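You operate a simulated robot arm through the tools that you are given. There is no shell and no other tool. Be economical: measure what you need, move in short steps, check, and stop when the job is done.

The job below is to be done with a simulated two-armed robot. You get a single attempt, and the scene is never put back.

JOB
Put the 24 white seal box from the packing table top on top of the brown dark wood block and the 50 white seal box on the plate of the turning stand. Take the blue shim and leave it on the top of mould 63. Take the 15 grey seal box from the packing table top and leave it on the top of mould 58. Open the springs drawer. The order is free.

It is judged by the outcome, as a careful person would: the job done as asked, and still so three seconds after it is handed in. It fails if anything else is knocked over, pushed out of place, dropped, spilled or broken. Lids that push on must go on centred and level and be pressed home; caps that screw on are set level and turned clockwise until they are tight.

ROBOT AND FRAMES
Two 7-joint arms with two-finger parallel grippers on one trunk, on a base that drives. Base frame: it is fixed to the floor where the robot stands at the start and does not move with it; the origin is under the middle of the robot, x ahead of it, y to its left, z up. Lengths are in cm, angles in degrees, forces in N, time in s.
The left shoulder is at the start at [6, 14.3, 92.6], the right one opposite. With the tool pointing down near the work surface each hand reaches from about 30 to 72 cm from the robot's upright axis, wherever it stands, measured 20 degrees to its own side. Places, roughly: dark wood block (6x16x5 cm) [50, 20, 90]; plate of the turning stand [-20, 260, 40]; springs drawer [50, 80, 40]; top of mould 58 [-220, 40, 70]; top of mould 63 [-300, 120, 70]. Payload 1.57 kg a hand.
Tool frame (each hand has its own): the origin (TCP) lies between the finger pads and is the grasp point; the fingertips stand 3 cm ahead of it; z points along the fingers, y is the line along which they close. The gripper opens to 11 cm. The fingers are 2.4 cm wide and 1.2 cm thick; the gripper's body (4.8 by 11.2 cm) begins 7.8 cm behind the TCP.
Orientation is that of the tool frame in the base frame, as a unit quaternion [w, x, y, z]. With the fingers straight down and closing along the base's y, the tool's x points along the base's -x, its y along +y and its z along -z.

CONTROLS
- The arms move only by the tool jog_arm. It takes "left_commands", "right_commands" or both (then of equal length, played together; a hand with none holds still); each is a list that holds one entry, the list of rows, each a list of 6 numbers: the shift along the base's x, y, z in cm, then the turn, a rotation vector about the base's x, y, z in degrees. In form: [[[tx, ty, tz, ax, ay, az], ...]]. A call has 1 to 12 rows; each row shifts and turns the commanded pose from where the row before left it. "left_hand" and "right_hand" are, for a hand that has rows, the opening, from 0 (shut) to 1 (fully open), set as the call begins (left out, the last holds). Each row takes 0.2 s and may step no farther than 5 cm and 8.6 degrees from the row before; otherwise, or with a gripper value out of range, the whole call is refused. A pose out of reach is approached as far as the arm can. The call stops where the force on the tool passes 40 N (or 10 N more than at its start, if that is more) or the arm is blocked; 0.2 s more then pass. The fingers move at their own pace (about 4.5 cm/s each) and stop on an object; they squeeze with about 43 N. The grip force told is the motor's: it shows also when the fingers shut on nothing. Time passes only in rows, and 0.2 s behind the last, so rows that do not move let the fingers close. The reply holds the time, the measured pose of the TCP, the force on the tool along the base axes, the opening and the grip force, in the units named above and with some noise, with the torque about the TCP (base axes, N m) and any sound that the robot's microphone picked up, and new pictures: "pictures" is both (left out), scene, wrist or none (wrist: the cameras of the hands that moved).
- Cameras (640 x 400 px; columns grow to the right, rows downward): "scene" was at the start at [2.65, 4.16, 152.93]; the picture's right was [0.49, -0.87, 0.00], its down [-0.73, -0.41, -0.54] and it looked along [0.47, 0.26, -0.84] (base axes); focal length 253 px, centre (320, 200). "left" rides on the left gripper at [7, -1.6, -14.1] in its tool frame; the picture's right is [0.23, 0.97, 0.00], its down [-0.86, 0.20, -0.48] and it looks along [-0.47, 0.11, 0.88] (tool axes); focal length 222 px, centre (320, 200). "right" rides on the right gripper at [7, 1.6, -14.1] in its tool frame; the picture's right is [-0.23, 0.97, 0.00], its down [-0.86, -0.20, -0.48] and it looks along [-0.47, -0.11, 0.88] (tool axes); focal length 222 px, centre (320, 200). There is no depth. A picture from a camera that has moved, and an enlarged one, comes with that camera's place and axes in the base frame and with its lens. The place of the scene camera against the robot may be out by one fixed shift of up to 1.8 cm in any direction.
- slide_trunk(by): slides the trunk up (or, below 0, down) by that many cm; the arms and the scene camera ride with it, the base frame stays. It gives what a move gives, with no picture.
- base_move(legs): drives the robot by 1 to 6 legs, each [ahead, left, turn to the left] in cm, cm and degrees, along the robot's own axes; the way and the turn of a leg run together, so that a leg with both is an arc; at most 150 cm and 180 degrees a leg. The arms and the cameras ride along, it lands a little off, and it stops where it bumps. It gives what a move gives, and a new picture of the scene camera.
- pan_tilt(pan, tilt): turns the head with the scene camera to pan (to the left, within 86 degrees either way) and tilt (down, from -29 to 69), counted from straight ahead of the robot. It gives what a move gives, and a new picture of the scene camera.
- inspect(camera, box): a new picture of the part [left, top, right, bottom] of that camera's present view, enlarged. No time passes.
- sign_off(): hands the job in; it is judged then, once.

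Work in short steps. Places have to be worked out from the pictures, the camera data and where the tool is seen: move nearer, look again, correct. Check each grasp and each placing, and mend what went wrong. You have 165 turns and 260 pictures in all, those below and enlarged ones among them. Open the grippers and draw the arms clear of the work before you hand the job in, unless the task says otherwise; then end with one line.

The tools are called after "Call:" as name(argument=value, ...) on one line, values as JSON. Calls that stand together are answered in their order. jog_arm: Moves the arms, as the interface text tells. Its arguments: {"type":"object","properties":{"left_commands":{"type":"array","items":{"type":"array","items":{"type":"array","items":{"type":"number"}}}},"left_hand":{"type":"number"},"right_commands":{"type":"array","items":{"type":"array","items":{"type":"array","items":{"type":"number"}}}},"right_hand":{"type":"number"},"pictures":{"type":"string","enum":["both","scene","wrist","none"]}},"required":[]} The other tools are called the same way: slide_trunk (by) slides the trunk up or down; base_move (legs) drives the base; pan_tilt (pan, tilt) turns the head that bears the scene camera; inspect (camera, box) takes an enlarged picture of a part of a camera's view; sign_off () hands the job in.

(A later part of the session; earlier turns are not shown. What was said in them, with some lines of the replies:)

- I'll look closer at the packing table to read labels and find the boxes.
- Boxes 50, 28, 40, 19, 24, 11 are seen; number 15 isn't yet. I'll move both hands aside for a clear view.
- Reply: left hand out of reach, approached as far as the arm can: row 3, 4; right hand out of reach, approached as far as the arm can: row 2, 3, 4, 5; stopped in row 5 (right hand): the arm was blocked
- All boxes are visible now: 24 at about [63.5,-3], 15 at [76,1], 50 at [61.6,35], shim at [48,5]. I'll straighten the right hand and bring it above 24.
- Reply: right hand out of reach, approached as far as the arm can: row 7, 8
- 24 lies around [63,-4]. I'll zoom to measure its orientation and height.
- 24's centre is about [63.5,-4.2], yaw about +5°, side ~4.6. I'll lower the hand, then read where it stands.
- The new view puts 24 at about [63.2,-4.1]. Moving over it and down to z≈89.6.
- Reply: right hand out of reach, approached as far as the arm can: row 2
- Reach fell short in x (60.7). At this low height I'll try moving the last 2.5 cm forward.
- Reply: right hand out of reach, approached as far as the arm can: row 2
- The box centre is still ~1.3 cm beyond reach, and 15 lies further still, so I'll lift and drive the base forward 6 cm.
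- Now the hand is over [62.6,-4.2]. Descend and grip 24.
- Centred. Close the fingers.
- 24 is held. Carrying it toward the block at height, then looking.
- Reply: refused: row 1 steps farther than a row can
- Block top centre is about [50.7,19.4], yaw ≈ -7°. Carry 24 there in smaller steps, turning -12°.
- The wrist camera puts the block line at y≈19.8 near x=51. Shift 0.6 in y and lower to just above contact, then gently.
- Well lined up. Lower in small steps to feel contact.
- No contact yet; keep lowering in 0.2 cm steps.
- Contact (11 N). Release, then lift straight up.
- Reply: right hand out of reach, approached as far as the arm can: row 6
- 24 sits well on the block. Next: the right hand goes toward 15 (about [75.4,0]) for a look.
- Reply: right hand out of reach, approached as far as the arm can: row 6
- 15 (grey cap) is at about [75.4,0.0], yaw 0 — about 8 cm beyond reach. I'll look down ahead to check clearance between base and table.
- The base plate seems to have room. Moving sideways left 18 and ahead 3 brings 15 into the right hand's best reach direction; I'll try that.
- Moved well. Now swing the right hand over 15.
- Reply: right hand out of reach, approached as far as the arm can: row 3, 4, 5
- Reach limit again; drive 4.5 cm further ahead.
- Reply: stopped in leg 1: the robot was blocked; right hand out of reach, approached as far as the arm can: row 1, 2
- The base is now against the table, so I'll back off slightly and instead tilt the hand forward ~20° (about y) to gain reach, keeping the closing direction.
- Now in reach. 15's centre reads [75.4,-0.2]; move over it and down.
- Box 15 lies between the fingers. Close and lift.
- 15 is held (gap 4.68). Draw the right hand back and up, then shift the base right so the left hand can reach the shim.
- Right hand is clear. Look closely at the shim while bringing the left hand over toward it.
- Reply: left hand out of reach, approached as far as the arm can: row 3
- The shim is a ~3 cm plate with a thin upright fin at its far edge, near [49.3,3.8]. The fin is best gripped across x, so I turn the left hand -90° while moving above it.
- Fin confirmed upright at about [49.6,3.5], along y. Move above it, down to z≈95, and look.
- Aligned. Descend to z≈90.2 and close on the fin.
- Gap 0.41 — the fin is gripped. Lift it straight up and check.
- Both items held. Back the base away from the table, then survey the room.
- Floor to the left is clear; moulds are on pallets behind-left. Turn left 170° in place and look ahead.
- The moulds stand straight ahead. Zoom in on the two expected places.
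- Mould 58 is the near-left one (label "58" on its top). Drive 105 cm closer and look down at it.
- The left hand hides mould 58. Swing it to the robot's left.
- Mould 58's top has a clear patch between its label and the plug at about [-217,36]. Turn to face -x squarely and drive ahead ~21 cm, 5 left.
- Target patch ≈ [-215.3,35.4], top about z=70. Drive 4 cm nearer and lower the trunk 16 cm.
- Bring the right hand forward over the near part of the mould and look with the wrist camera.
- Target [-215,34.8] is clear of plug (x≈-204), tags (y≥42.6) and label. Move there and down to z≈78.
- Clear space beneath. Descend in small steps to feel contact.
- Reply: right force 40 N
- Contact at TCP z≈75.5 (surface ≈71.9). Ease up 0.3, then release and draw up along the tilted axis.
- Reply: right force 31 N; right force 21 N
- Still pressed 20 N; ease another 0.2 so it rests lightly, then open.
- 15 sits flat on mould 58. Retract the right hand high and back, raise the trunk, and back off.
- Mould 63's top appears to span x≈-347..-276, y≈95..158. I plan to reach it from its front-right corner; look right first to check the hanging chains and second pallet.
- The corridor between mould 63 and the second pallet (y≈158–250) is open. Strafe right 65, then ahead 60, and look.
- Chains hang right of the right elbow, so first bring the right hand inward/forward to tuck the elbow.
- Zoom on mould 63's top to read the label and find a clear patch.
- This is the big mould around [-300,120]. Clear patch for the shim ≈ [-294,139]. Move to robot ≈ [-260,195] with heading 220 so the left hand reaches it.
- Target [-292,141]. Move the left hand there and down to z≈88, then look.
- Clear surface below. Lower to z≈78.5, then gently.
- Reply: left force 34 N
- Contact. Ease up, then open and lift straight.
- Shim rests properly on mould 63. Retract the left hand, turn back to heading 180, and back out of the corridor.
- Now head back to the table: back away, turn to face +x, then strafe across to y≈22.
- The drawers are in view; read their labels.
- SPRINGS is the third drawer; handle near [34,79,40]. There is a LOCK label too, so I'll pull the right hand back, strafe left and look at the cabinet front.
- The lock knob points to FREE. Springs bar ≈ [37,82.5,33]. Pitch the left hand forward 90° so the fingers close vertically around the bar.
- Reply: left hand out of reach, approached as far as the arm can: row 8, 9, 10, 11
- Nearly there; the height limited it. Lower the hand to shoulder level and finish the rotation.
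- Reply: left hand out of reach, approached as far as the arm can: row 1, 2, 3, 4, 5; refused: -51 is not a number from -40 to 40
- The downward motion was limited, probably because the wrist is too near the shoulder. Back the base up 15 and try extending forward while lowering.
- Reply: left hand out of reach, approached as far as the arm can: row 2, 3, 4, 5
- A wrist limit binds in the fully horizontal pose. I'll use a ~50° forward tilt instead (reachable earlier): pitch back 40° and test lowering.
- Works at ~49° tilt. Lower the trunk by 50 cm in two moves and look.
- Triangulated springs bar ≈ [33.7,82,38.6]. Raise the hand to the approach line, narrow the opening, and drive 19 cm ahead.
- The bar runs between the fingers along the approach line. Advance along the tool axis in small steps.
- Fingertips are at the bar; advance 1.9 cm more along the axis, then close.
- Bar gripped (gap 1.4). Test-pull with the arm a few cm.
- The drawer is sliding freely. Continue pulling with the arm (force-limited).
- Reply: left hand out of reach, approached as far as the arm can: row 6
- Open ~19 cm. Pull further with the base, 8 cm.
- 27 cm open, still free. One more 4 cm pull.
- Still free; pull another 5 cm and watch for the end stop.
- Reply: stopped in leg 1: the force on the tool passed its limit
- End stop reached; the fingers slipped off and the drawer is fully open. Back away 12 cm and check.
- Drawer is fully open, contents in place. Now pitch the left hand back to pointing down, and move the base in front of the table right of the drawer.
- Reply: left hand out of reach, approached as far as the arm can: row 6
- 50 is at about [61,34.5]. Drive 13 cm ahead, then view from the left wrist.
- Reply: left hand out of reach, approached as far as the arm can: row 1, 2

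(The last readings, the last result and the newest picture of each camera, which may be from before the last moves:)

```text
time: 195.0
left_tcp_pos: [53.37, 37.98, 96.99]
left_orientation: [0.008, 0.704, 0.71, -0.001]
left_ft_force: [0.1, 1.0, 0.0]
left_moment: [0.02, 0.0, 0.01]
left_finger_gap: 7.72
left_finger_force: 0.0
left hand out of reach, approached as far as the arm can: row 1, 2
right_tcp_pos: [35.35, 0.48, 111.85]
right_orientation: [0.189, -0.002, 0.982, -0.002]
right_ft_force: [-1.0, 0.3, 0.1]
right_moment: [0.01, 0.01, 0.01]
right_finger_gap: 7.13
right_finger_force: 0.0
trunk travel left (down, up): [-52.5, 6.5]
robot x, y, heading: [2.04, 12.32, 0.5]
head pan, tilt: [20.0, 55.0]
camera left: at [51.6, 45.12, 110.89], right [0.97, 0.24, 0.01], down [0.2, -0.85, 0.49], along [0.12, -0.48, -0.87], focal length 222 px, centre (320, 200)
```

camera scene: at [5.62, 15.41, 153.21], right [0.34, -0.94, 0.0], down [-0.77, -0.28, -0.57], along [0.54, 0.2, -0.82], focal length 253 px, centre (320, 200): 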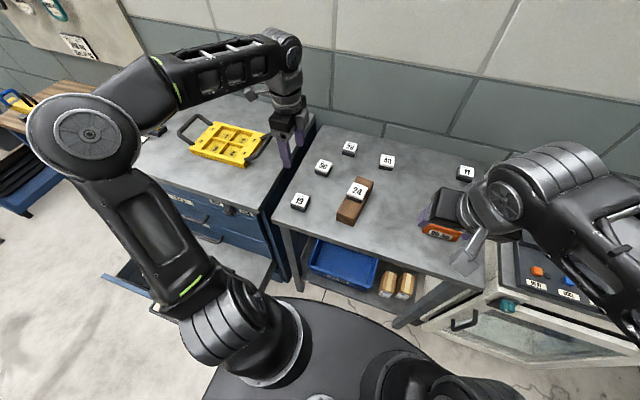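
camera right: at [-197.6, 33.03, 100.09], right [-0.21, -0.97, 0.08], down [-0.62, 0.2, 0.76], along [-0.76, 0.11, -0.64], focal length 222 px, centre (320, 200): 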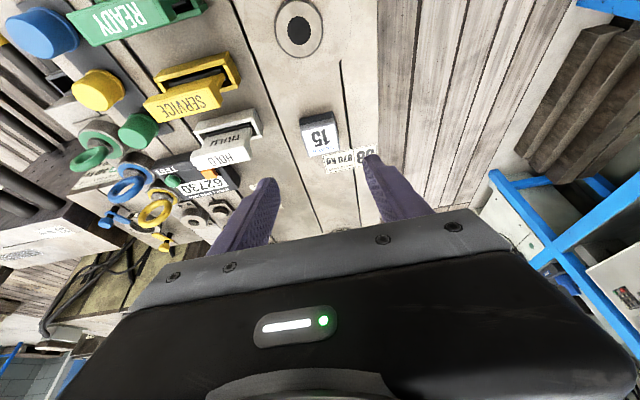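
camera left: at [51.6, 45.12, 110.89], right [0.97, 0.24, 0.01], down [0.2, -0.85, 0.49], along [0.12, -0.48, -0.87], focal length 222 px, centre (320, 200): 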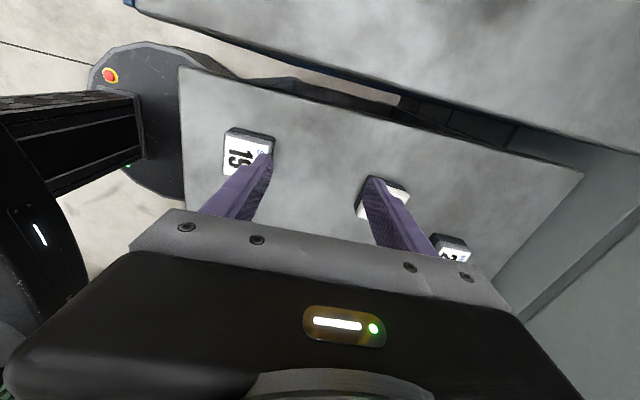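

The -90° yaw limits reach. Turn the hand +90° back to the default yaw while holding clear height.

Call:
jog_arm(left_commands=[[[-1, 0, 2, 0, 0, 8.2], [-1, 0, 1, 0, 0, 8.2], [-1, 0, 0, 0, 0, 8.2], [0, 0, 0, 0, 0, 8.2], [0, 0, 0, 0, 0, 8.2], [0, 0, 0, 0, 0, 8.2], [0, 0, 0, 0, 0, 8.2], [0, 0, 0, 0, 0, 8.2], [0, 0, 0, 0, 0, 8.2], [0, 0, 0, 0, 0, 8.2], [0, 0, 0, 0, 0, 8.2], [0, 0, 0, 0, 0, 0]]], pictures="wrist")

Call:
inspect(camera="left", box=[200, 60, 480, 240])

```text
time: 197.6
left_tcp_pos: [50.42, 38.05, 99.86]
left_orientation: [0.006, -0.007, 1.0, 0.004]
left_ft_force: [0.7, -0.7, -0.1]
left_moment: [-0.01, -0.02, 0.0]
left_finger_gap: 7.69
left_finger_force: 0.0
right_tcp_pos: [35.37, 0.3, 111.81]
right_orientation: [0.188, -0.002, 0.982, -0.001]
right_ft_force: [0.2, 0.2, 0.0]
right_moment: [-0.01, 0.01, -0.03]
right_finger_gap: 7.15
right_finger_force: 0.1
trunk travel left (down, up): [-52.5, 6.5]
robot x, y, heading: [2.21, 12.28, 0.1]
head pan, tilt: [20.0, 55.0]
camera left: at [43.32, 36.2, 113.81], right [-0.24, 0.97, 0.01], down [0.85, 0.21, 0.49], along [0.48, 0.12, -0.87], focal length 222 px, centre (320, 200)
```

left: 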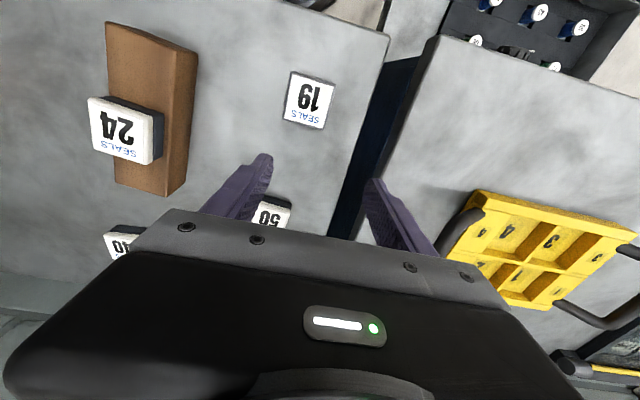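

```text
2.22 times, centred on (340, 150) of left
camera zoom: at [43.32, 36.2, 113.81], right [-0.24, 0.97, 0.01], down [0.85, 0.21, 0.49], along [0.48, 0.12, -0.87], focal length 494 px, centre (276, 311)
```

zoom: 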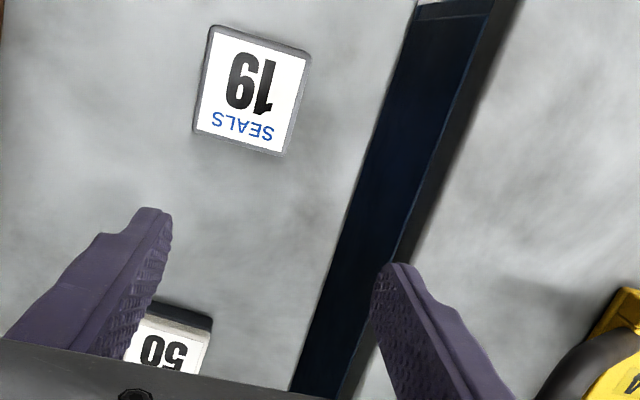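

50 (white cap) at about [60.8,33.8]. Move closer and re-measure.

Call:
jog_arm(left_commands=[[[3, -2, -2, 0, 0, 0], [3, -2, -2, 0, 0, 0], [0, 0, 0, 0, 0, 0]]], pictures="none")

Call:
inspect(camera="left", box=[200, 100, 440, 250])

```text
time: 198.4
left_tcp_pos: [53.85, 35.88, 95.0]
left_orientation: [0.009, -0.006, 1.0, 0.004]
left_ft_force: [0.1, -0.1, -0.7]
left_moment: [0.01, 0.01, 0.0]
left_finger_gap: 7.69
left_finger_force: 0.0
left hand out of reach, approached as far as the arm can: row 1, 2
right_tcp_pos: [35.42, 0.37, 111.79]
right_orientation: [0.187, -0.002, 0.982, -0.002]
right_ft_force: [-0.8, -0.2, 0.4]
right_moment: [-0.01, 0.01, 0.0]
right_finger_gap: 7.16
right_finger_force: 0.0
trunk travel left (down, up): [-52.5, 6.5]
robot x, y, heading: [2.18, 12.26, 0.2]
head pan, tilt: [20.0, 55.0]
```

```text
2.67 times, centred on (320, 175) of left
camera zoom: at [46.54, 34.07, 108.89], right [-0.24, 0.97, 0.0], down [0.84, 0.21, 0.49], along [0.48, 0.12, -0.87], focal length 592 px, centre (320, 267)
```

zoom: 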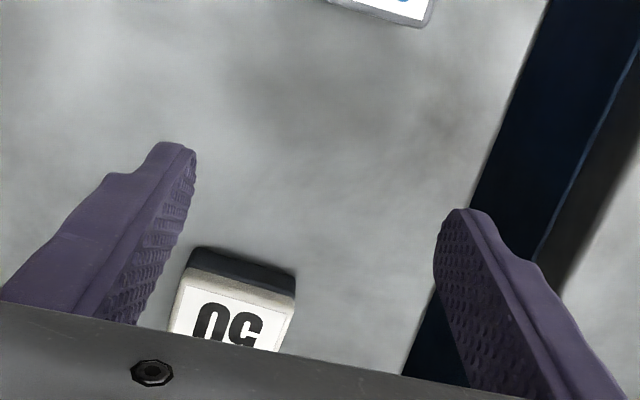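

Left reach is short in this posture (x≈54). 50's centre refined to [61.4,33.9], yaw ≈ -4.5°. Drive base 7.5 cm ahead, then align.

Call:
base_move(legs=[[7.5, 0, 0]])

Call:
jog_arm(left_commands=[[[0, -2, 0, 0, 0, -5], [0, 0, -1, 0, 0, 0], [0, 0, 0, 0, 0, 0]]], pictures="wrist")

```text
time: 199.4
left_tcp_pos: [61.31, 35.81, 94.99]
left_orientation: [0.008, -0.006, 1.0, 0.004]
left_ft_force: [0.2, -0.2, -0.2]
left_moment: [0.01, 0.03, -0.02]
left_finger_gap: 7.7
left_finger_force: 0.1
right_tcp_pos: [43.1, 0.43, 111.73]
right_orientation: [0.187, -0.002, 0.982, -0.001]
right_ft_force: [0.1, 0.1, -0.3]
right_moment: [0.01, 0.07, -0.01]
right_finger_gap: 7.15
right_finger_force: 0.1
trunk travel left (down, up): [-52.5, 6.5]
robot x, y, heading: [9.52, 12.27, 0.2]
head pan, tilt: [20.0, 55.0]
camera scene: at [13.13, 15.41, 153.21], right [0.34, -0.94, 0.0], down [-0.77, -0.28, -0.57], along [0.54, 0.2, -0.82], focal length 253 px, centre (320, 200)
```

scene: 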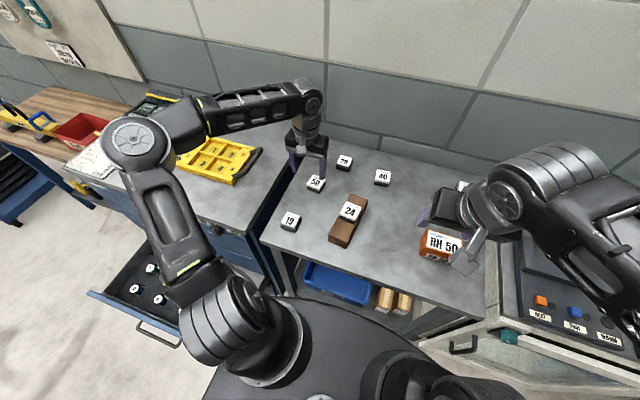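

```text
time: 200.2
left_tcp_pos: [60.6, 34.38, 93.78]
left_orientation: [0.009, 0.037, 0.999, 0.004]
left_ft_force: [-0.1, -0.5, 0.4]
left_moment: [0.03, 0.01, 0.0]
left_finger_gap: 7.68
left_finger_force: 0.1
left hand out of reach, approached as far as the arm can: row 1
right_tcp_pos: [42.91, 0.45, 111.74]
right_orientation: [0.188, -0.003, 0.982, -0.002]
right_ft_force: [-0.4, 0.2, -0.2]
right_moment: [0.02, 0.0, 0.0]
right_finger_gap: 7.15
right_finger_force: 0.0
trunk travel left (down, up): [-52.5, 6.5]
robot x, y, heading: [9.56, 12.05, 0.2]
head pan, tilt: [20.0, 55.0]
camera left: at [53.18, 33.25, 107.74], right [-0.15, 0.99, 0.0], down [0.86, 0.13, 0.49], along [0.49, 0.08, -0.87], focal length 222 px, centre (320, 200)
```

left: 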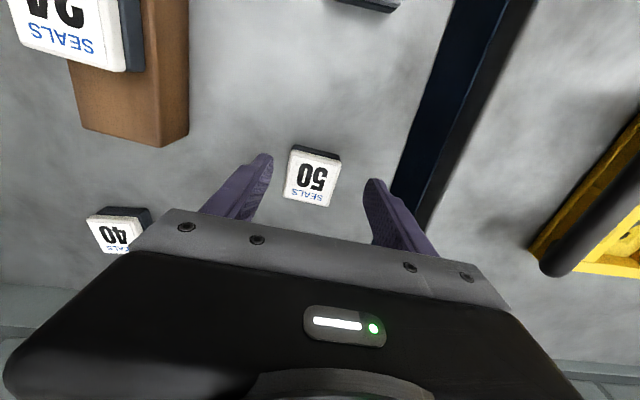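

50 sits between the fingers; nudge +0.9,-0.5 and descend to z≈89.7.

Call:
jog_arm(left_commands=[[[0, -0.5, -1.5, 0, 0, 0], [0, 0, -1.5, 0, 0, 0], [0.9, 0, -1.1, 0, 0, 0], [0, 0, 0, 0, 0, 0]]], pictures="wrist")

```text
time: 201.2
left_tcp_pos: [61.41, 33.89, 89.74]
left_orientation: [0.011, 0.037, 0.999, 0.002]
left_ft_force: [-0.4, -1.0, 0.3]
left_moment: [0.0, -0.01, -0.01]
left_finger_gap: 7.71
left_finger_force: 0.0
right_tcp_pos: [42.9, 0.36, 111.8]
right_orientation: [0.188, -0.002, 0.982, -0.002]
right_ft_force: [-0.2, 0.7, 0.9]
right_moment: [0.03, 0.03, -0.02]
right_finger_gap: 7.17
right_finger_force: 0.0
trunk travel left (down, up): [-52.5, 6.5]
robot x, y, heading: [9.79, 12.01, 0.3]
head pan, tilt: [20.0, 55.0]
camera left: at [54.0, 32.78, 103.64], right [-0.15, 0.99, 0.0], down [0.86, 0.13, 0.5], along [0.49, 0.08, -0.87], focal length 222 px, centre (320, 200)
```

left: 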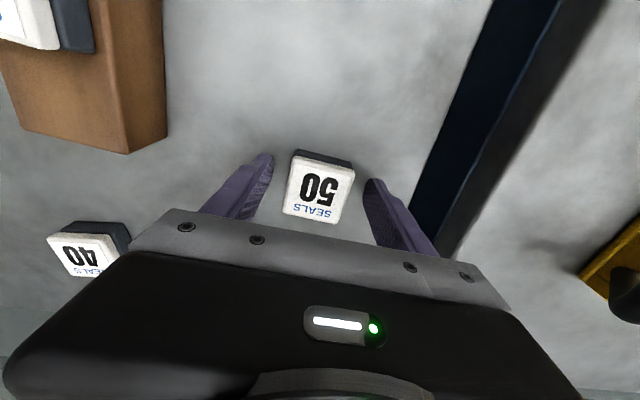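

Centred. Close and lift.

Call:
jog_arm(left_commands=[[[0, 0, 0, 0, 0, 0], [0, 0, 0, 0, 0, 0], [0, 0, 0, 0, 0, 0], [0, 0, 0, 0, 0, 0], [0, 0, 1, 0, 0, 0], [-1, 0, 3, 0, 0, 0], [-4, 0, 3, 0, 0, 0], [-4, 0, 3, 0, 0, 0], [-4, 0, 3, 0, 0, 0], [0, 0, 0, 0, 0, 0]]], left_hand=0, pictures="wrist")

```text
time: 203.4
left_tcp_pos: [48.46, 33.86, 102.7]
left_orientation: [0.008, 0.038, 0.999, 0.002]
left_ft_force: [1.1, -0.3, 0.3]
left_moment: [0.0, 0.02, 0.02]
left_finger_gap: 4.68
left_finger_force: 43.2
right_tcp_pos: [43.0, 0.39, 111.83]
right_orientation: [0.188, -0.002, 0.982, -0.001]
right_ft_force: [0.4, -0.1, -0.1]
right_moment: [-0.01, 0.02, 0.01]
right_finger_gap: 7.15
right_finger_force: 0.0
trunk travel left (down, up): [-52.5, 6.5]
robot x, y, heading: [9.82, 12.21, 0.5]
head pan, tilt: [20.0, 55.0]
camera left: at [41.2, 32.73, 116.65], right [-0.15, 0.99, 0.0], down [0.86, 0.13, 0.49], along [0.49, 0.08, -0.87], focal length 222 px, centre (320, 200)
```

left: 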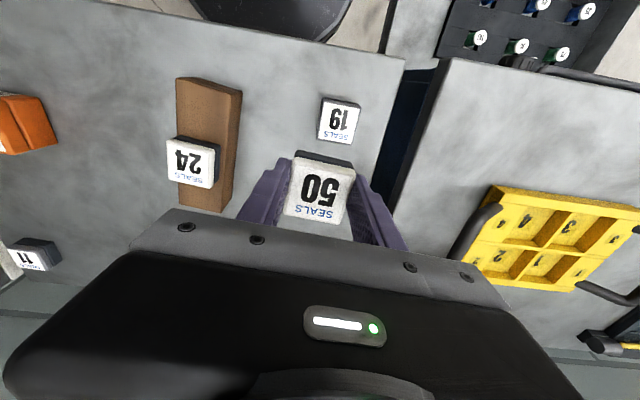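

50 is held. Approach the stand from its open west side: back up 88, then strafe left ~233, keeping heading 0.

Call:
base_move(legs=[[-88, 0, 0], [0, 115, 0], [0, 112, 0]])

Call:
pan_tilt(pan=8, tilt=55)

```text
time: 218.6
left_tcp_pos: [-36.58, 259.35, 102.75]
left_orientation: [0.009, 0.038, 0.999, 0.003]
left_ft_force: [0.3, 0.6, -1.2]
left_moment: [0.0, 0.02, 0.0]
left_finger_gap: 4.66
left_finger_force: 43.2
right_tcp_pos: [-42.04, 225.99, 111.75]
right_orientation: [0.189, -0.002, 0.982, -0.002]
right_ft_force: [0.2, 0.1, -0.1]
right_moment: [0.01, 0.05, 0.01]
right_finger_gap: 7.16
right_finger_force: 0.1
trunk travel left (down, up): [-52.5, 6.5]
robot x, y, heading: [-75.46, 237.77, -0.1]
head pan, tilt: [20.0, 55.0]
camera scene: at [-72.05, 241.02, 153.21], right [0.34, -0.94, 0.0], down [-0.77, -0.28, -0.57], along [0.54, 0.2, -0.82], focal length 253 px, centre (320, 200)
```

scene: 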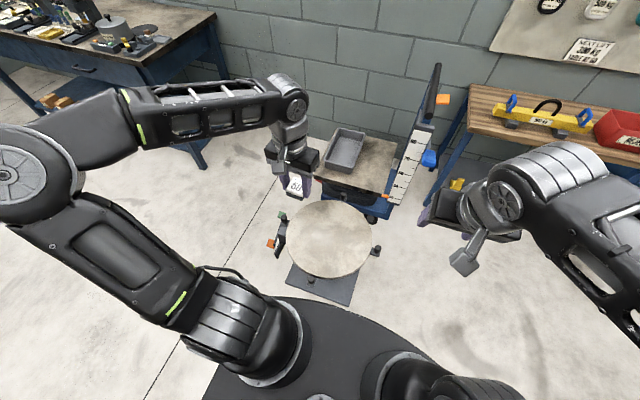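

```text
time: 219.4
left_tcp_pos: [-36.54, 259.37, 102.78]
left_orientation: [0.009, 0.038, 0.999, 0.003]
left_ft_force: [-0.7, -0.4, -0.5]
left_moment: [-0.03, -0.01, 0.03]
left_finger_gap: 4.67
left_finger_force: 43.1
right_tcp_pos: [-42.01, 225.83, 111.73]
right_orientation: [0.188, -0.002, 0.982, -0.001]
right_ft_force: [0.3, -0.9, -0.5]
right_moment: [0.02, 0.0, 0.01]
right_finger_gap: 7.14
right_finger_force: 0.0
trunk travel left (down, up): [-52.5, 6.5]
robot x, y, heading: [-75.54, 237.91, -0.1]
head pan, tilt: [8.0, 55.0]
camera scene: at [-71.69, 239.52, 153.21], right [0.14, -0.99, 0.0], down [-0.81, -0.11, -0.57], along [0.57, 0.08, -0.82], focal length 253 px, centre (320, 200)
```

scene: 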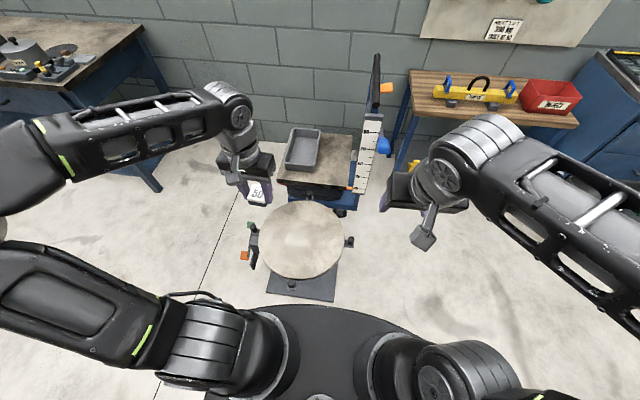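

Plate centre ≈ [-18,256.5] (radius ~21, rim fixtures at y≈279). Advance 4 cm and lower the trunk 40 cm.

Call:
base_move(legs=[[4, 0, 0]])

Call:
slide_trunk(by=-40)

Call:
jog_arm(left_commands=[[[2, -0.5, 0, 0, 0, 0], [2, -0.5, 0, 0, 0, 0], [0, 0, 0, 0, 0, 0]]], pictures="both")

```text
time: 220.3
left_tcp_pos: [-32.45, 259.33, 102.65]
left_orientation: [0.008, 0.037, 0.999, 0.004]
left_ft_force: [0.4, 0.3, 0.0]
left_moment: [0.02, 0.04, -0.02]
left_finger_gap: 4.68
left_finger_force: 43.2
right_tcp_pos: [-37.99, 226.05, 111.78]
right_orientation: [0.188, -0.003, 0.982, -0.001]
right_ft_force: [-0.7, 0.3, 0.8]
right_moment: [0.03, 0.0, 0.04]
right_finger_gap: 7.16
right_finger_force: 0.1
trunk travel left (down, up): [-52.5, 6.5]
robot x, y, heading: [-71.48, 237.87, 0.1]
head pan, tilt: [8.0, 55.0]
camera scene: at [-67.45, 239.52, 153.2], right [0.14, -0.99, 0.0], down [-0.81, -0.11, -0.57], along [0.57, 0.08, -0.82], focal length 253 px, centre (320, 200)
```

scene: 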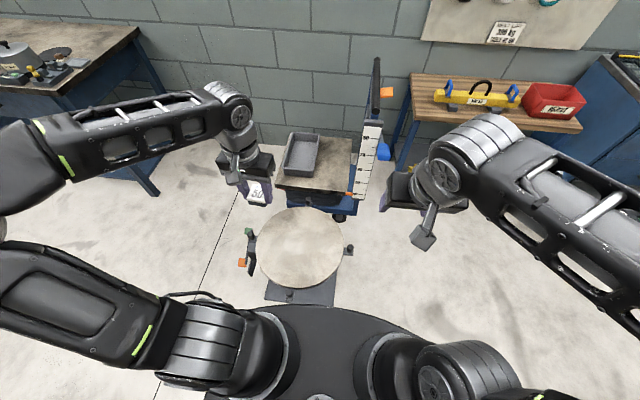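

```text
time: 224.1
left_tcp_pos: [-32.48, 259.4, 62.82]
left_orientation: [0.008, 0.037, 0.999, 0.003]
left_ft_force: [0.3, 0.2, -0.5]
left_moment: [0.03, -0.05, -0.01]
left_finger_gap: 4.68
left_finger_force: 43.5
right_tcp_pos: [-38.06, 225.99, 71.87]
right_orientation: [0.188, -0.002, 0.982, -0.001]
right_ft_force: [-0.3, -0.3, -0.1]
right_moment: [0.01, 0.01, 0.03]
right_finger_gap: 7.14
right_finger_force: 0.1
trunk travel left (down, up): [-12.5, 46.5]
robot x, y, heading: [-71.72, 238.17, 0.2]
head pan, tilt: [8.0, 55.0]
```

```text
time: 224.9
left_tcp_pos: [-28.59, 258.53, 62.82]
left_orientation: [0.009, 0.038, 0.999, 0.002]
left_ft_force: [-0.2, 0.2, -0.2]
left_moment: [0.02, -0.01, 0.0]
left_finger_gap: 4.65
left_finger_force: 43.3
right_tcp_pos: [-38.19, 225.95, 71.8]
right_orientation: [0.188, -0.002, 0.982, -0.001]
right_ft_force: [-0.5, 0.3, -0.5]
right_moment: [-0.02, -0.02, -0.02]
right_finger_gap: 7.18
right_finger_force: 0.0
trunk travel left (down, up): [-12.5, 46.5]
robot x, y, heading: [-71.09, 237.55, 0.3]
head pan, tilt: [8.0, 55.0]
camera scene: at [-67.69, 239.52, 113.21], right [0.14, -0.99, 0.0], down [-0.81, -0.11, -0.57], along [0.57, 0.08, -0.82], focal length 253 px, centre (320, 200)
camera left: at [-35.79, 257.39, 76.71], right [-0.15, 0.99, 0.0], down [0.86, 0.13, 0.49], along [0.49, 0.08, -0.87], focal length 222 px, centre (320, 200)
```

scene: 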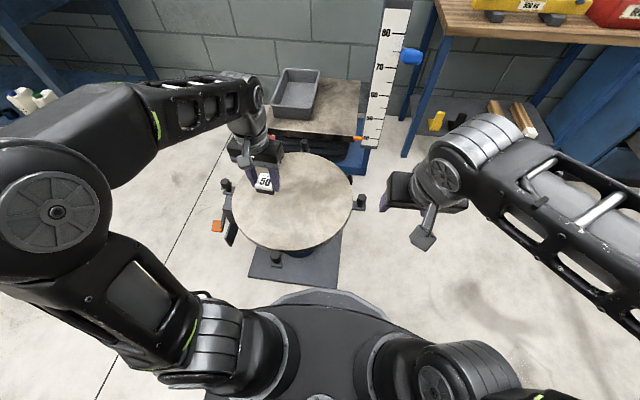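
left: 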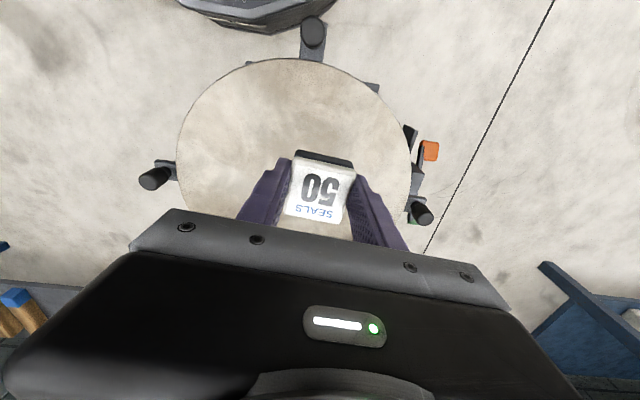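

Plate centre by wrist view ≈ [-17,255.5], rim from x≈-37. Move to [-20.5,256] and down to z≈50.

Call:
jog_arm(left_commands=[[[2.7, -0.8, -3, 0, 0, 0], [2.7, -0.8, -3, 0, 0, 0], [2.7, -0.9, -3, 0, 0, 0], [0, 0, -3, 0, 0, 0], [0, 0, 0, 0, 0, 0]]], pictures="both")

```text
time: 226.1
left_tcp_pos: [-20.42, 255.73, 50.57]
left_orientation: [0.009, 0.038, 0.999, 0.003]
left_ft_force: [1.0, 0.4, -0.1]
left_moment: [-0.02, 0.01, 0.03]
left_finger_gap: 4.67
left_finger_force: 43.1
right_tcp_pos: [-38.16, 225.86, 71.9]
right_orientation: [0.189, -0.001, 0.982, -0.001]
right_ft_force: [0.1, -0.8, -0.4]
right_moment: [-0.02, -0.04, 0.03]
right_finger_gap: 7.17
right_finger_force: 0.1
trunk travel left (down, up): [-12.5, 46.5]
robot x, y, heading: [-71.03, 237.77, -0.0]
head pan, tilt: [8.0, 55.0]
camera scene: at [-67.69, 239.52, 113.21], right [0.14, -0.99, 0.0], down [-0.81, -0.11, -0.57], along [0.57, 0.08, -0.82], focal length 253 px, centre (320, 200)
camera left: at [-27.7, 254.68, 64.53], right [-0.15, 0.99, 0.0], down [0.86, 0.13, 0.49], along [0.49, 0.08, -0.87], focal length 222 px, centre (320, 200)
```

scene: 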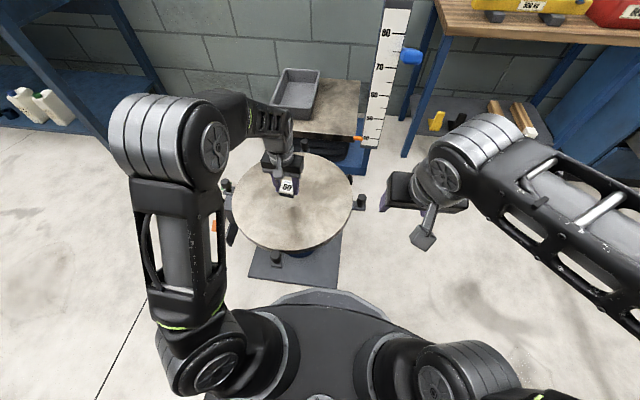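
left: 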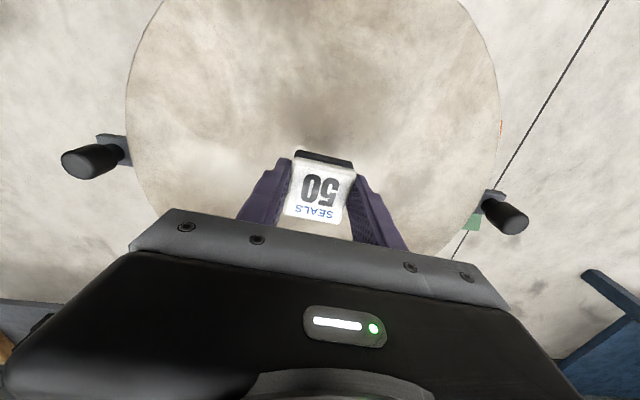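

Above the plate near its centre. Lower toward contact.

Call:
jog_arm(left_commands=[[[0, 0, -2, 0, 0, 0], [0, 0, -2, 0, 0, 0], [0, 0, -0.6, 0, 0, 0], [0, 0, -0.4, 0, 0, 0], [0, 0, -0.3, 0, 0, 0], [0, 0, 0, 0, 0, 0]]], pictures="none")

```text
time: 227.5
left_tcp_pos: [-20.47, 255.97, 45.4]
left_orientation: [0.009, 0.037, 0.999, 0.003]
left_ft_force: [0.2, -0.9, -0.8]
left_moment: [0.0, -0.01, 0.01]
left_finger_gap: 4.66
left_finger_force: 42.9
right_tcp_pos: [-38.07, 225.93, 71.76]
right_orientation: [0.189, -0.002, 0.982, -0.002]
right_ft_force: [-0.1, -0.3, -0.5]
right_moment: [0.01, -0.01, -0.01]
right_finger_gap: 7.16
right_finger_force: 0.0
trunk travel left (down, up): [-12.5, 46.5]
robot x, y, heading: [-71.63, 238.17, 0.2]
head pan, tilt: [8.0, 55.0]
```

Call:
jog_arm(left_commands=[[[0, 0, -0.4, 0, 0, 0], [0, 0, -0.4, 0, 0, 0], [0, 0, -0.3, 0, 0, 0], [0, 0, -0.3, 0, 0, 0], [0, 0, 0, 0, 0, 0]]], pictures="wrist")

```text
time: 228.7
left_tcp_pos: [-20.46, 255.89, 44.12]
left_orientation: [0.009, 0.037, 0.999, 0.004]
left_ft_force: [0.2, 0.3, 0.0]
left_moment: [0.02, -0.01, -0.03]
left_finger_gap: 4.68
left_finger_force: 43.0
right_tcp_pos: [-38.14, 226.06, 71.79]
right_orientation: [0.188, -0.003, 0.982, -0.002]
right_ft_force: [-0.3, -0.9, -0.2]
right_moment: [-0.04, -0.02, -0.01]
right_finger_gap: 7.15
right_finger_force: 0.0
trunk travel left (down, up): [-12.5, 46.5]
robot x, y, heading: [-71.65, 238.07, -0.0]
head pan, tilt: [8.0, 55.0]
camera left: at [-27.78, 254.76, 58.0], right [-0.15, 0.99, 0.0], down [0.86, 0.13, 0.49], along [0.49, 0.08, -0.87], focal length 222 px, centre (320, 200)
```

left: 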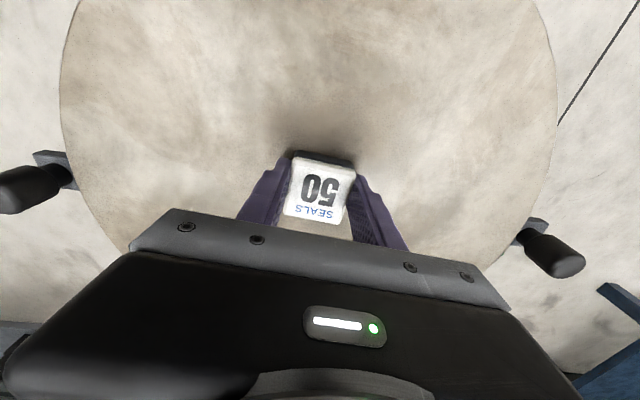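

Close to the plate but no contact yet; continue in 0.25 steps.

Call:
jog_arm(left_commands=[[[0, 0, -0.25, 0, 0, 0], [0, 0, -0.25, 0, 0, 0], [0, 0, -0.25, 0, 0, 0], [0, 0, 0, 0, 0, 0]]], pictures="none")

```text
time: 229.7
left_tcp_pos: [-20.5, 255.78, 43.52]
left_orientation: [0.01, 0.037, 0.999, 0.003]
left_ft_force: [-5.3, 2.3, 28.1]
left_moment: [-0.37, 0.21, -0.03]
left_finger_gap: 4.65
left_finger_force: 42.6
right_tcp_pos: [-38.21, 226.01, 71.87]
right_orientation: [0.189, -0.002, 0.982, -0.001]
right_ft_force: [-0.2, -1.0, 0.3]
right_moment: [0.0, 0.01, 0.0]
right_finger_gap: 7.16
right_finger_force: 0.1
trunk travel left (down, up): [-12.5, 46.5]
robot x, y, heading: [-71.32, 237.73, -0.1]
head pan, tilt: [8.0, 55.0]
```

Contact. Ease 0.3 up, release, and lift away.

Call:
jog_arm(left_commands=[[[0, 0, 0.25, 0, 0, 0], [0, 0, 0.1, 0, 0, 0], [0, 0, 0, 0, 0, 0]]], pictures="none")

Call:
jog_arm(left_commands=[[[0, 0, 0, 0, 0, 0], [0, 0, 0, 0, 0, 0], [0, 0, 0, 0, 0, 0], [0, 0, 2, 0, 0, 0], [0, 0, 4, 0, 0, 0], [-1, 0, 4, 0, 0, 0], [-2, 0, 4, 0, 0, 0]]], left_hand=0.7, pictures="both")

```text
time: 230.5
left_tcp_pos: [-20.56, 255.88, 43.61]
left_orientation: [0.008, 0.038, 0.999, 0.003]
left_ft_force: [-0.1, 0.2, -0.9]
left_moment: [-0.01, 0.0, 0.01]
left_finger_gap: 4.68
left_finger_force: 42.7
right_tcp_pos: [-38.08, 225.98, 71.76]
right_orientation: [0.189, -0.002, 0.982, -0.002]
right_ft_force: [-0.7, 0.6, -0.1]
right_moment: [0.02, -0.01, -0.01]
right_finger_gap: 7.15
right_finger_force: 0.0
trunk travel left (down, up): [-12.5, 46.5]
robot x, y, heading: [-71.29, 237.79, 0.2]
head pan, tilt: [8.0, 55.0]
```

```text
time: 232.1
left_tcp_pos: [-23.47, 255.8, 57.89]
left_orientation: [0.009, 0.037, 0.999, 0.004]
left_ft_force: [0.2, 0.8, -0.6]
left_moment: [0.01, 0.01, 0.02]
left_finger_gap: 7.7
left_finger_force: 0.1
right_tcp_pos: [-38.18, 226.0, 71.73]
right_orientation: [0.188, -0.002, 0.982, -0.001]
right_ft_force: [0.3, 0.2, -0.2]
right_moment: [0.03, 0.04, -0.02]
right_finger_gap: 7.15
right_finger_force: 0.2
trunk travel left (down, up): [-12.5, 46.5]
robot x, y, heading: [-71.41, 238.11, -0.1]
head pan, tilt: [8.0, 55.0]
camera scene: at [-67.68, 239.51, 113.21], right [0.14, -0.99, 0.0], down [-0.81, -0.11, -0.57], along [0.57, 0.08, -0.82], focal length 253 px, centre (320, 200)
camera left: at [-30.79, 254.64, 71.74], right [-0.15, 0.99, 0.0], down [0.86, 0.13, 0.49], along [0.49, 0.08, -0.87], focal length 222 px, centre (320, 200)
```

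scene: 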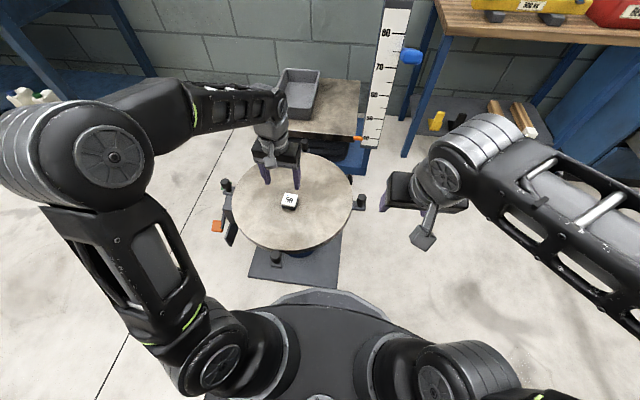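
left: 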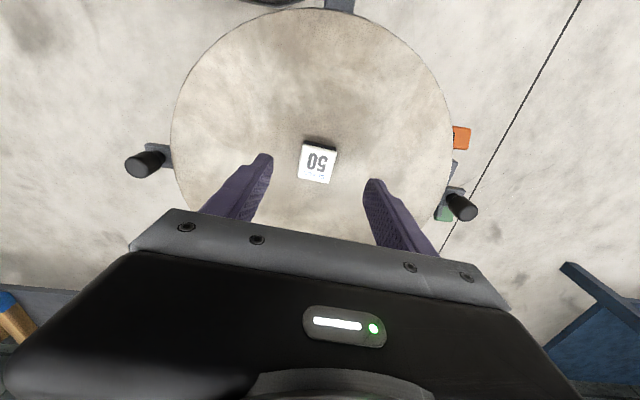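

50 is on the plate. Raise the trunk and retreat, then I'll verify the mould-63 label with a strong zoom.

Call:
jog_arm(left_commands=[[[-4, 0, 2, 0, 0, 0], [-4, 0, 2, 0, 0, 0], [-4, 0, 2, 0, 0, 0], [0, 0, 0, 0, 0, 0]]], pictures="none")

Call:
slide_trunk(by=40)

Call:
base_move(legs=[[-25, 0, 0], [0, -115, 0], [0, -75, 0], [0, 0, 90], [0, 0, 75]])

Call:
pan_tilt(pan=-10, tilt=25)

```text
time: 233.1
left_tcp_pos: [-35.61, 255.74, 63.6]
left_orientation: [0.009, 0.038, 0.999, 0.003]
left_ft_force: [0.7, 0.3, 0.4]
left_moment: [0.0, -0.02, 0.0]
left_finger_gap: 7.7
left_finger_force: 0.0
right_tcp_pos: [-37.99, 225.95, 71.94]
right_orientation: [0.188, -0.002, 0.982, -0.002]
right_ft_force: [-0.2, 0.8, 0.4]
right_moment: [-0.04, 0.02, 0.02]
right_finger_gap: 7.15
right_finger_force: 0.1
trunk travel left (down, up): [-12.5, 46.5]
robot x, y, heading: [-71.68, 238.11, 0.3]
head pan, tilt: [8.0, 55.0]
```

```text
time: 236.9
left_tcp_pos: [-35.54, 255.65, 103.48]
left_orientation: [0.009, 0.037, 0.999, 0.004]
left_ft_force: [0.4, 0.4, -0.7]
left_moment: [0.01, 0.0, 0.05]
left_finger_gap: 7.72
left_finger_force: 0.0
right_tcp_pos: [-38.2, 225.93, 111.8]
right_orientation: [0.188, -0.003, 0.982, -0.001]
right_ft_force: [-0.5, 0.5, 0.8]
right_moment: [0.02, 0.01, 0.01]
right_finger_gap: 7.14
right_finger_force: 0.1
trunk travel left (down, up): [-52.5, 6.5]
robot x, y, heading: [-71.32, 237.73, -0.3]
head pan, tilt: [8.0, 55.0]
```

```text
time: 254.8
left_tcp_pos: [-134.61, 40.85, 103.51]
left_orientation: [0.002, 0.984, -0.176, -0.009]
left_ft_force: [0.8, -0.1, -0.6]
left_moment: [0.0, 0.01, 0.01]
left_finger_gap: 7.69
left_finger_force: 0.0
right_tcp_pos: [-124.04, 68.86, 111.78]
right_orientation: [-0.028, 0.973, -0.134, -0.187]
right_ft_force: [0.6, 0.1, 0.2]
right_moment: [0.02, -0.05, 0.0]
right_finger_gap: 7.14
right_finger_force: 0.0
trunk travel left (down, up): [-52.5, 6.5]
robot x, y, heading: [-95.4, 48.65, 164.1]
head pan, tilt: [8.0, 55.0]
camera scene: at [-99.89, 49.33, 153.21], right [0.14, 0.99, 0.0], down [0.81, -0.11, -0.57], along [-0.57, 0.08, -0.82], focal length 253 px, centre (320, 200)
```

scene: 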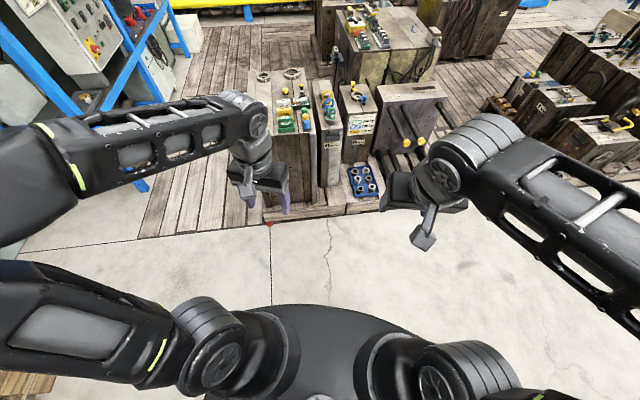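

```text
time: 255.8
left_tcp_pos: [-134.46, 40.96, 103.55]
left_orientation: [0.002, 0.984, -0.176, -0.009]
left_ft_force: [0.1, 0.3, 0.0]
left_moment: [0.06, -0.01, 0.0]
left_finger_gap: 7.67
left_finger_force: 0.2
right_tcp_pos: [-124.08, 68.89, 111.71]
right_orientation: [-0.028, 0.973, -0.133, -0.186]
right_ft_force: [1.1, 0.7, -0.1]
right_moment: [0.04, -0.05, 0.01]
right_finger_gap: 7.15
right_finger_force: 0.0
trunk travel left (down, up): [-52.5, 6.5]
robot x, y, heading: [-94.98, 48.67, 164.5]
head pan, tilt: [-10.0, 25.0]
camera scene: at [-101.04, 52.37, 157.61], right [0.44, 0.9, 0.0], down [0.38, -0.18, -0.91], along [-0.82, 0.39, -0.42], focal length 253 px, centre (320, 200)
```

scene: 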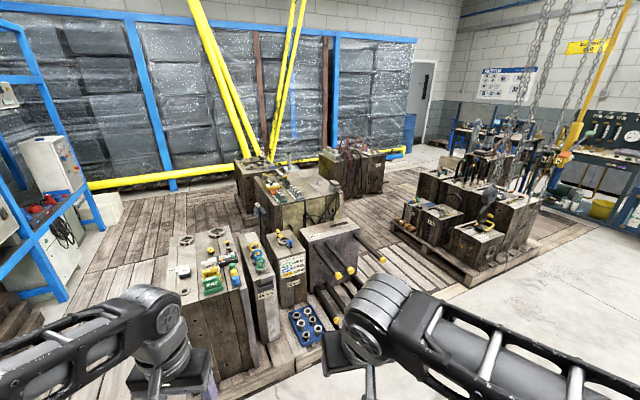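

Call:
inspect(camera="scene", box=[225, 145, 395, 250])

Call:
inspect(camera="scene", box=[240, 165, 290, 215])

Call:
inspect(camera="scene", box=[160, 225, 260, 300])

```text
3.76 times, centred on (310, 198) of scene
camera zoom: at [-101.04, 52.37, 157.61], right [0.44, 0.9, 0.0], down [0.38, -0.18, -0.91], along [-0.82, 0.39, -0.42], focal length 951 px, centre (358, 209)
```

zoom: 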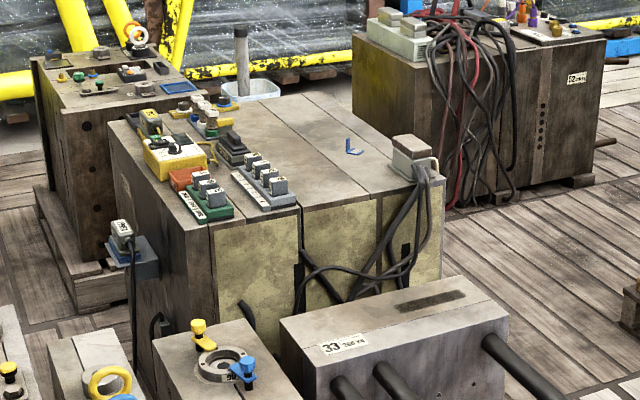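

```text
8.00 times, centred on (265, 190) of scene
camera zoom: at [-101.04, 52.37, 157.61], right [0.44, 0.9, 0.0], down [0.38, -0.18, -0.91], along [-0.82, 0.39, -0.42], focal length 2022 px, centre (760, 280)
```

zoom: 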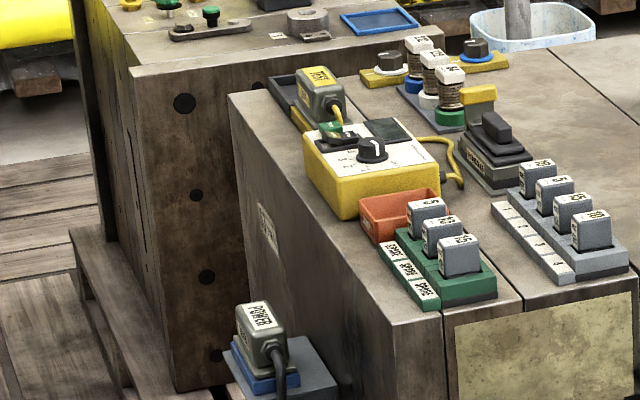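

```text
5.33 times, centred on (210, 262) of scene
camera zoom: at [-101.04, 52.37, 157.61], right [0.44, 0.9, 0.0], down [0.38, -0.18, -0.91], along [-0.82, 0.39, -0.42], focal length 1348 px, centre (907, -133)
```

zoom: 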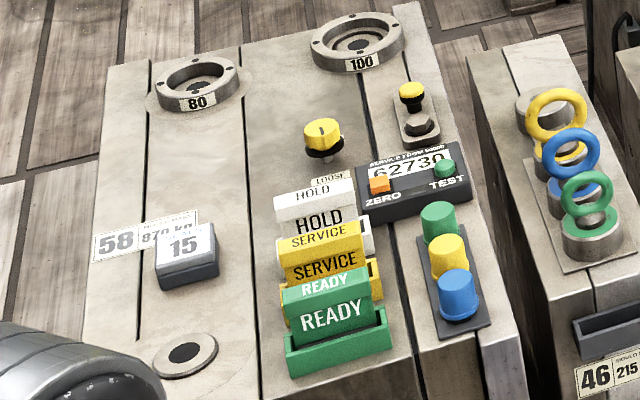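

15 and the shim look right. Zoom strongly on the big mould's side label.

Call:
inspect(camera="scene", box=[266, 186, 282, 200])

```text
16.00 times, centred on (274, 193) of scene
camera zoom: at [-101.04, 52.37, 157.61], right [0.44, 0.9, 0.0], down [0.38, -0.18, -0.91], along [-0.82, 0.39, -0.42], focal length 4044 px, centre (1056, 312)
```

zoom: 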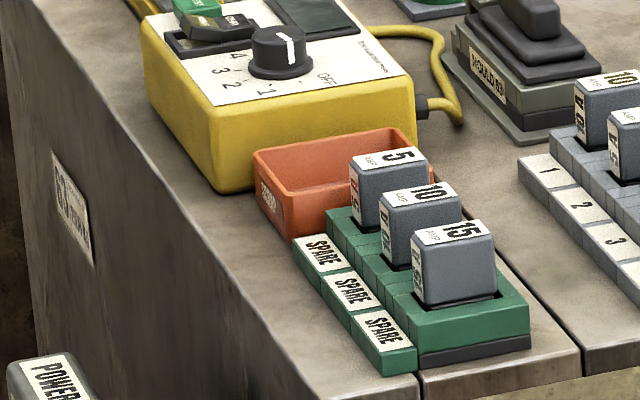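

The label reads 63, and the pedal on that mould says "MOULD 63". All five parts of the job are in place, and the grippers are open and clear, so I'm handing in.

Call:
sign_off()

```text
The job is handed in.
```

The whole job is done and handed in: 24 is on the dark wood block, 50 on the turning-stand plate, 15 on mould 58, the blue shim on mould 63, and the springs drawer is pulled fully open.
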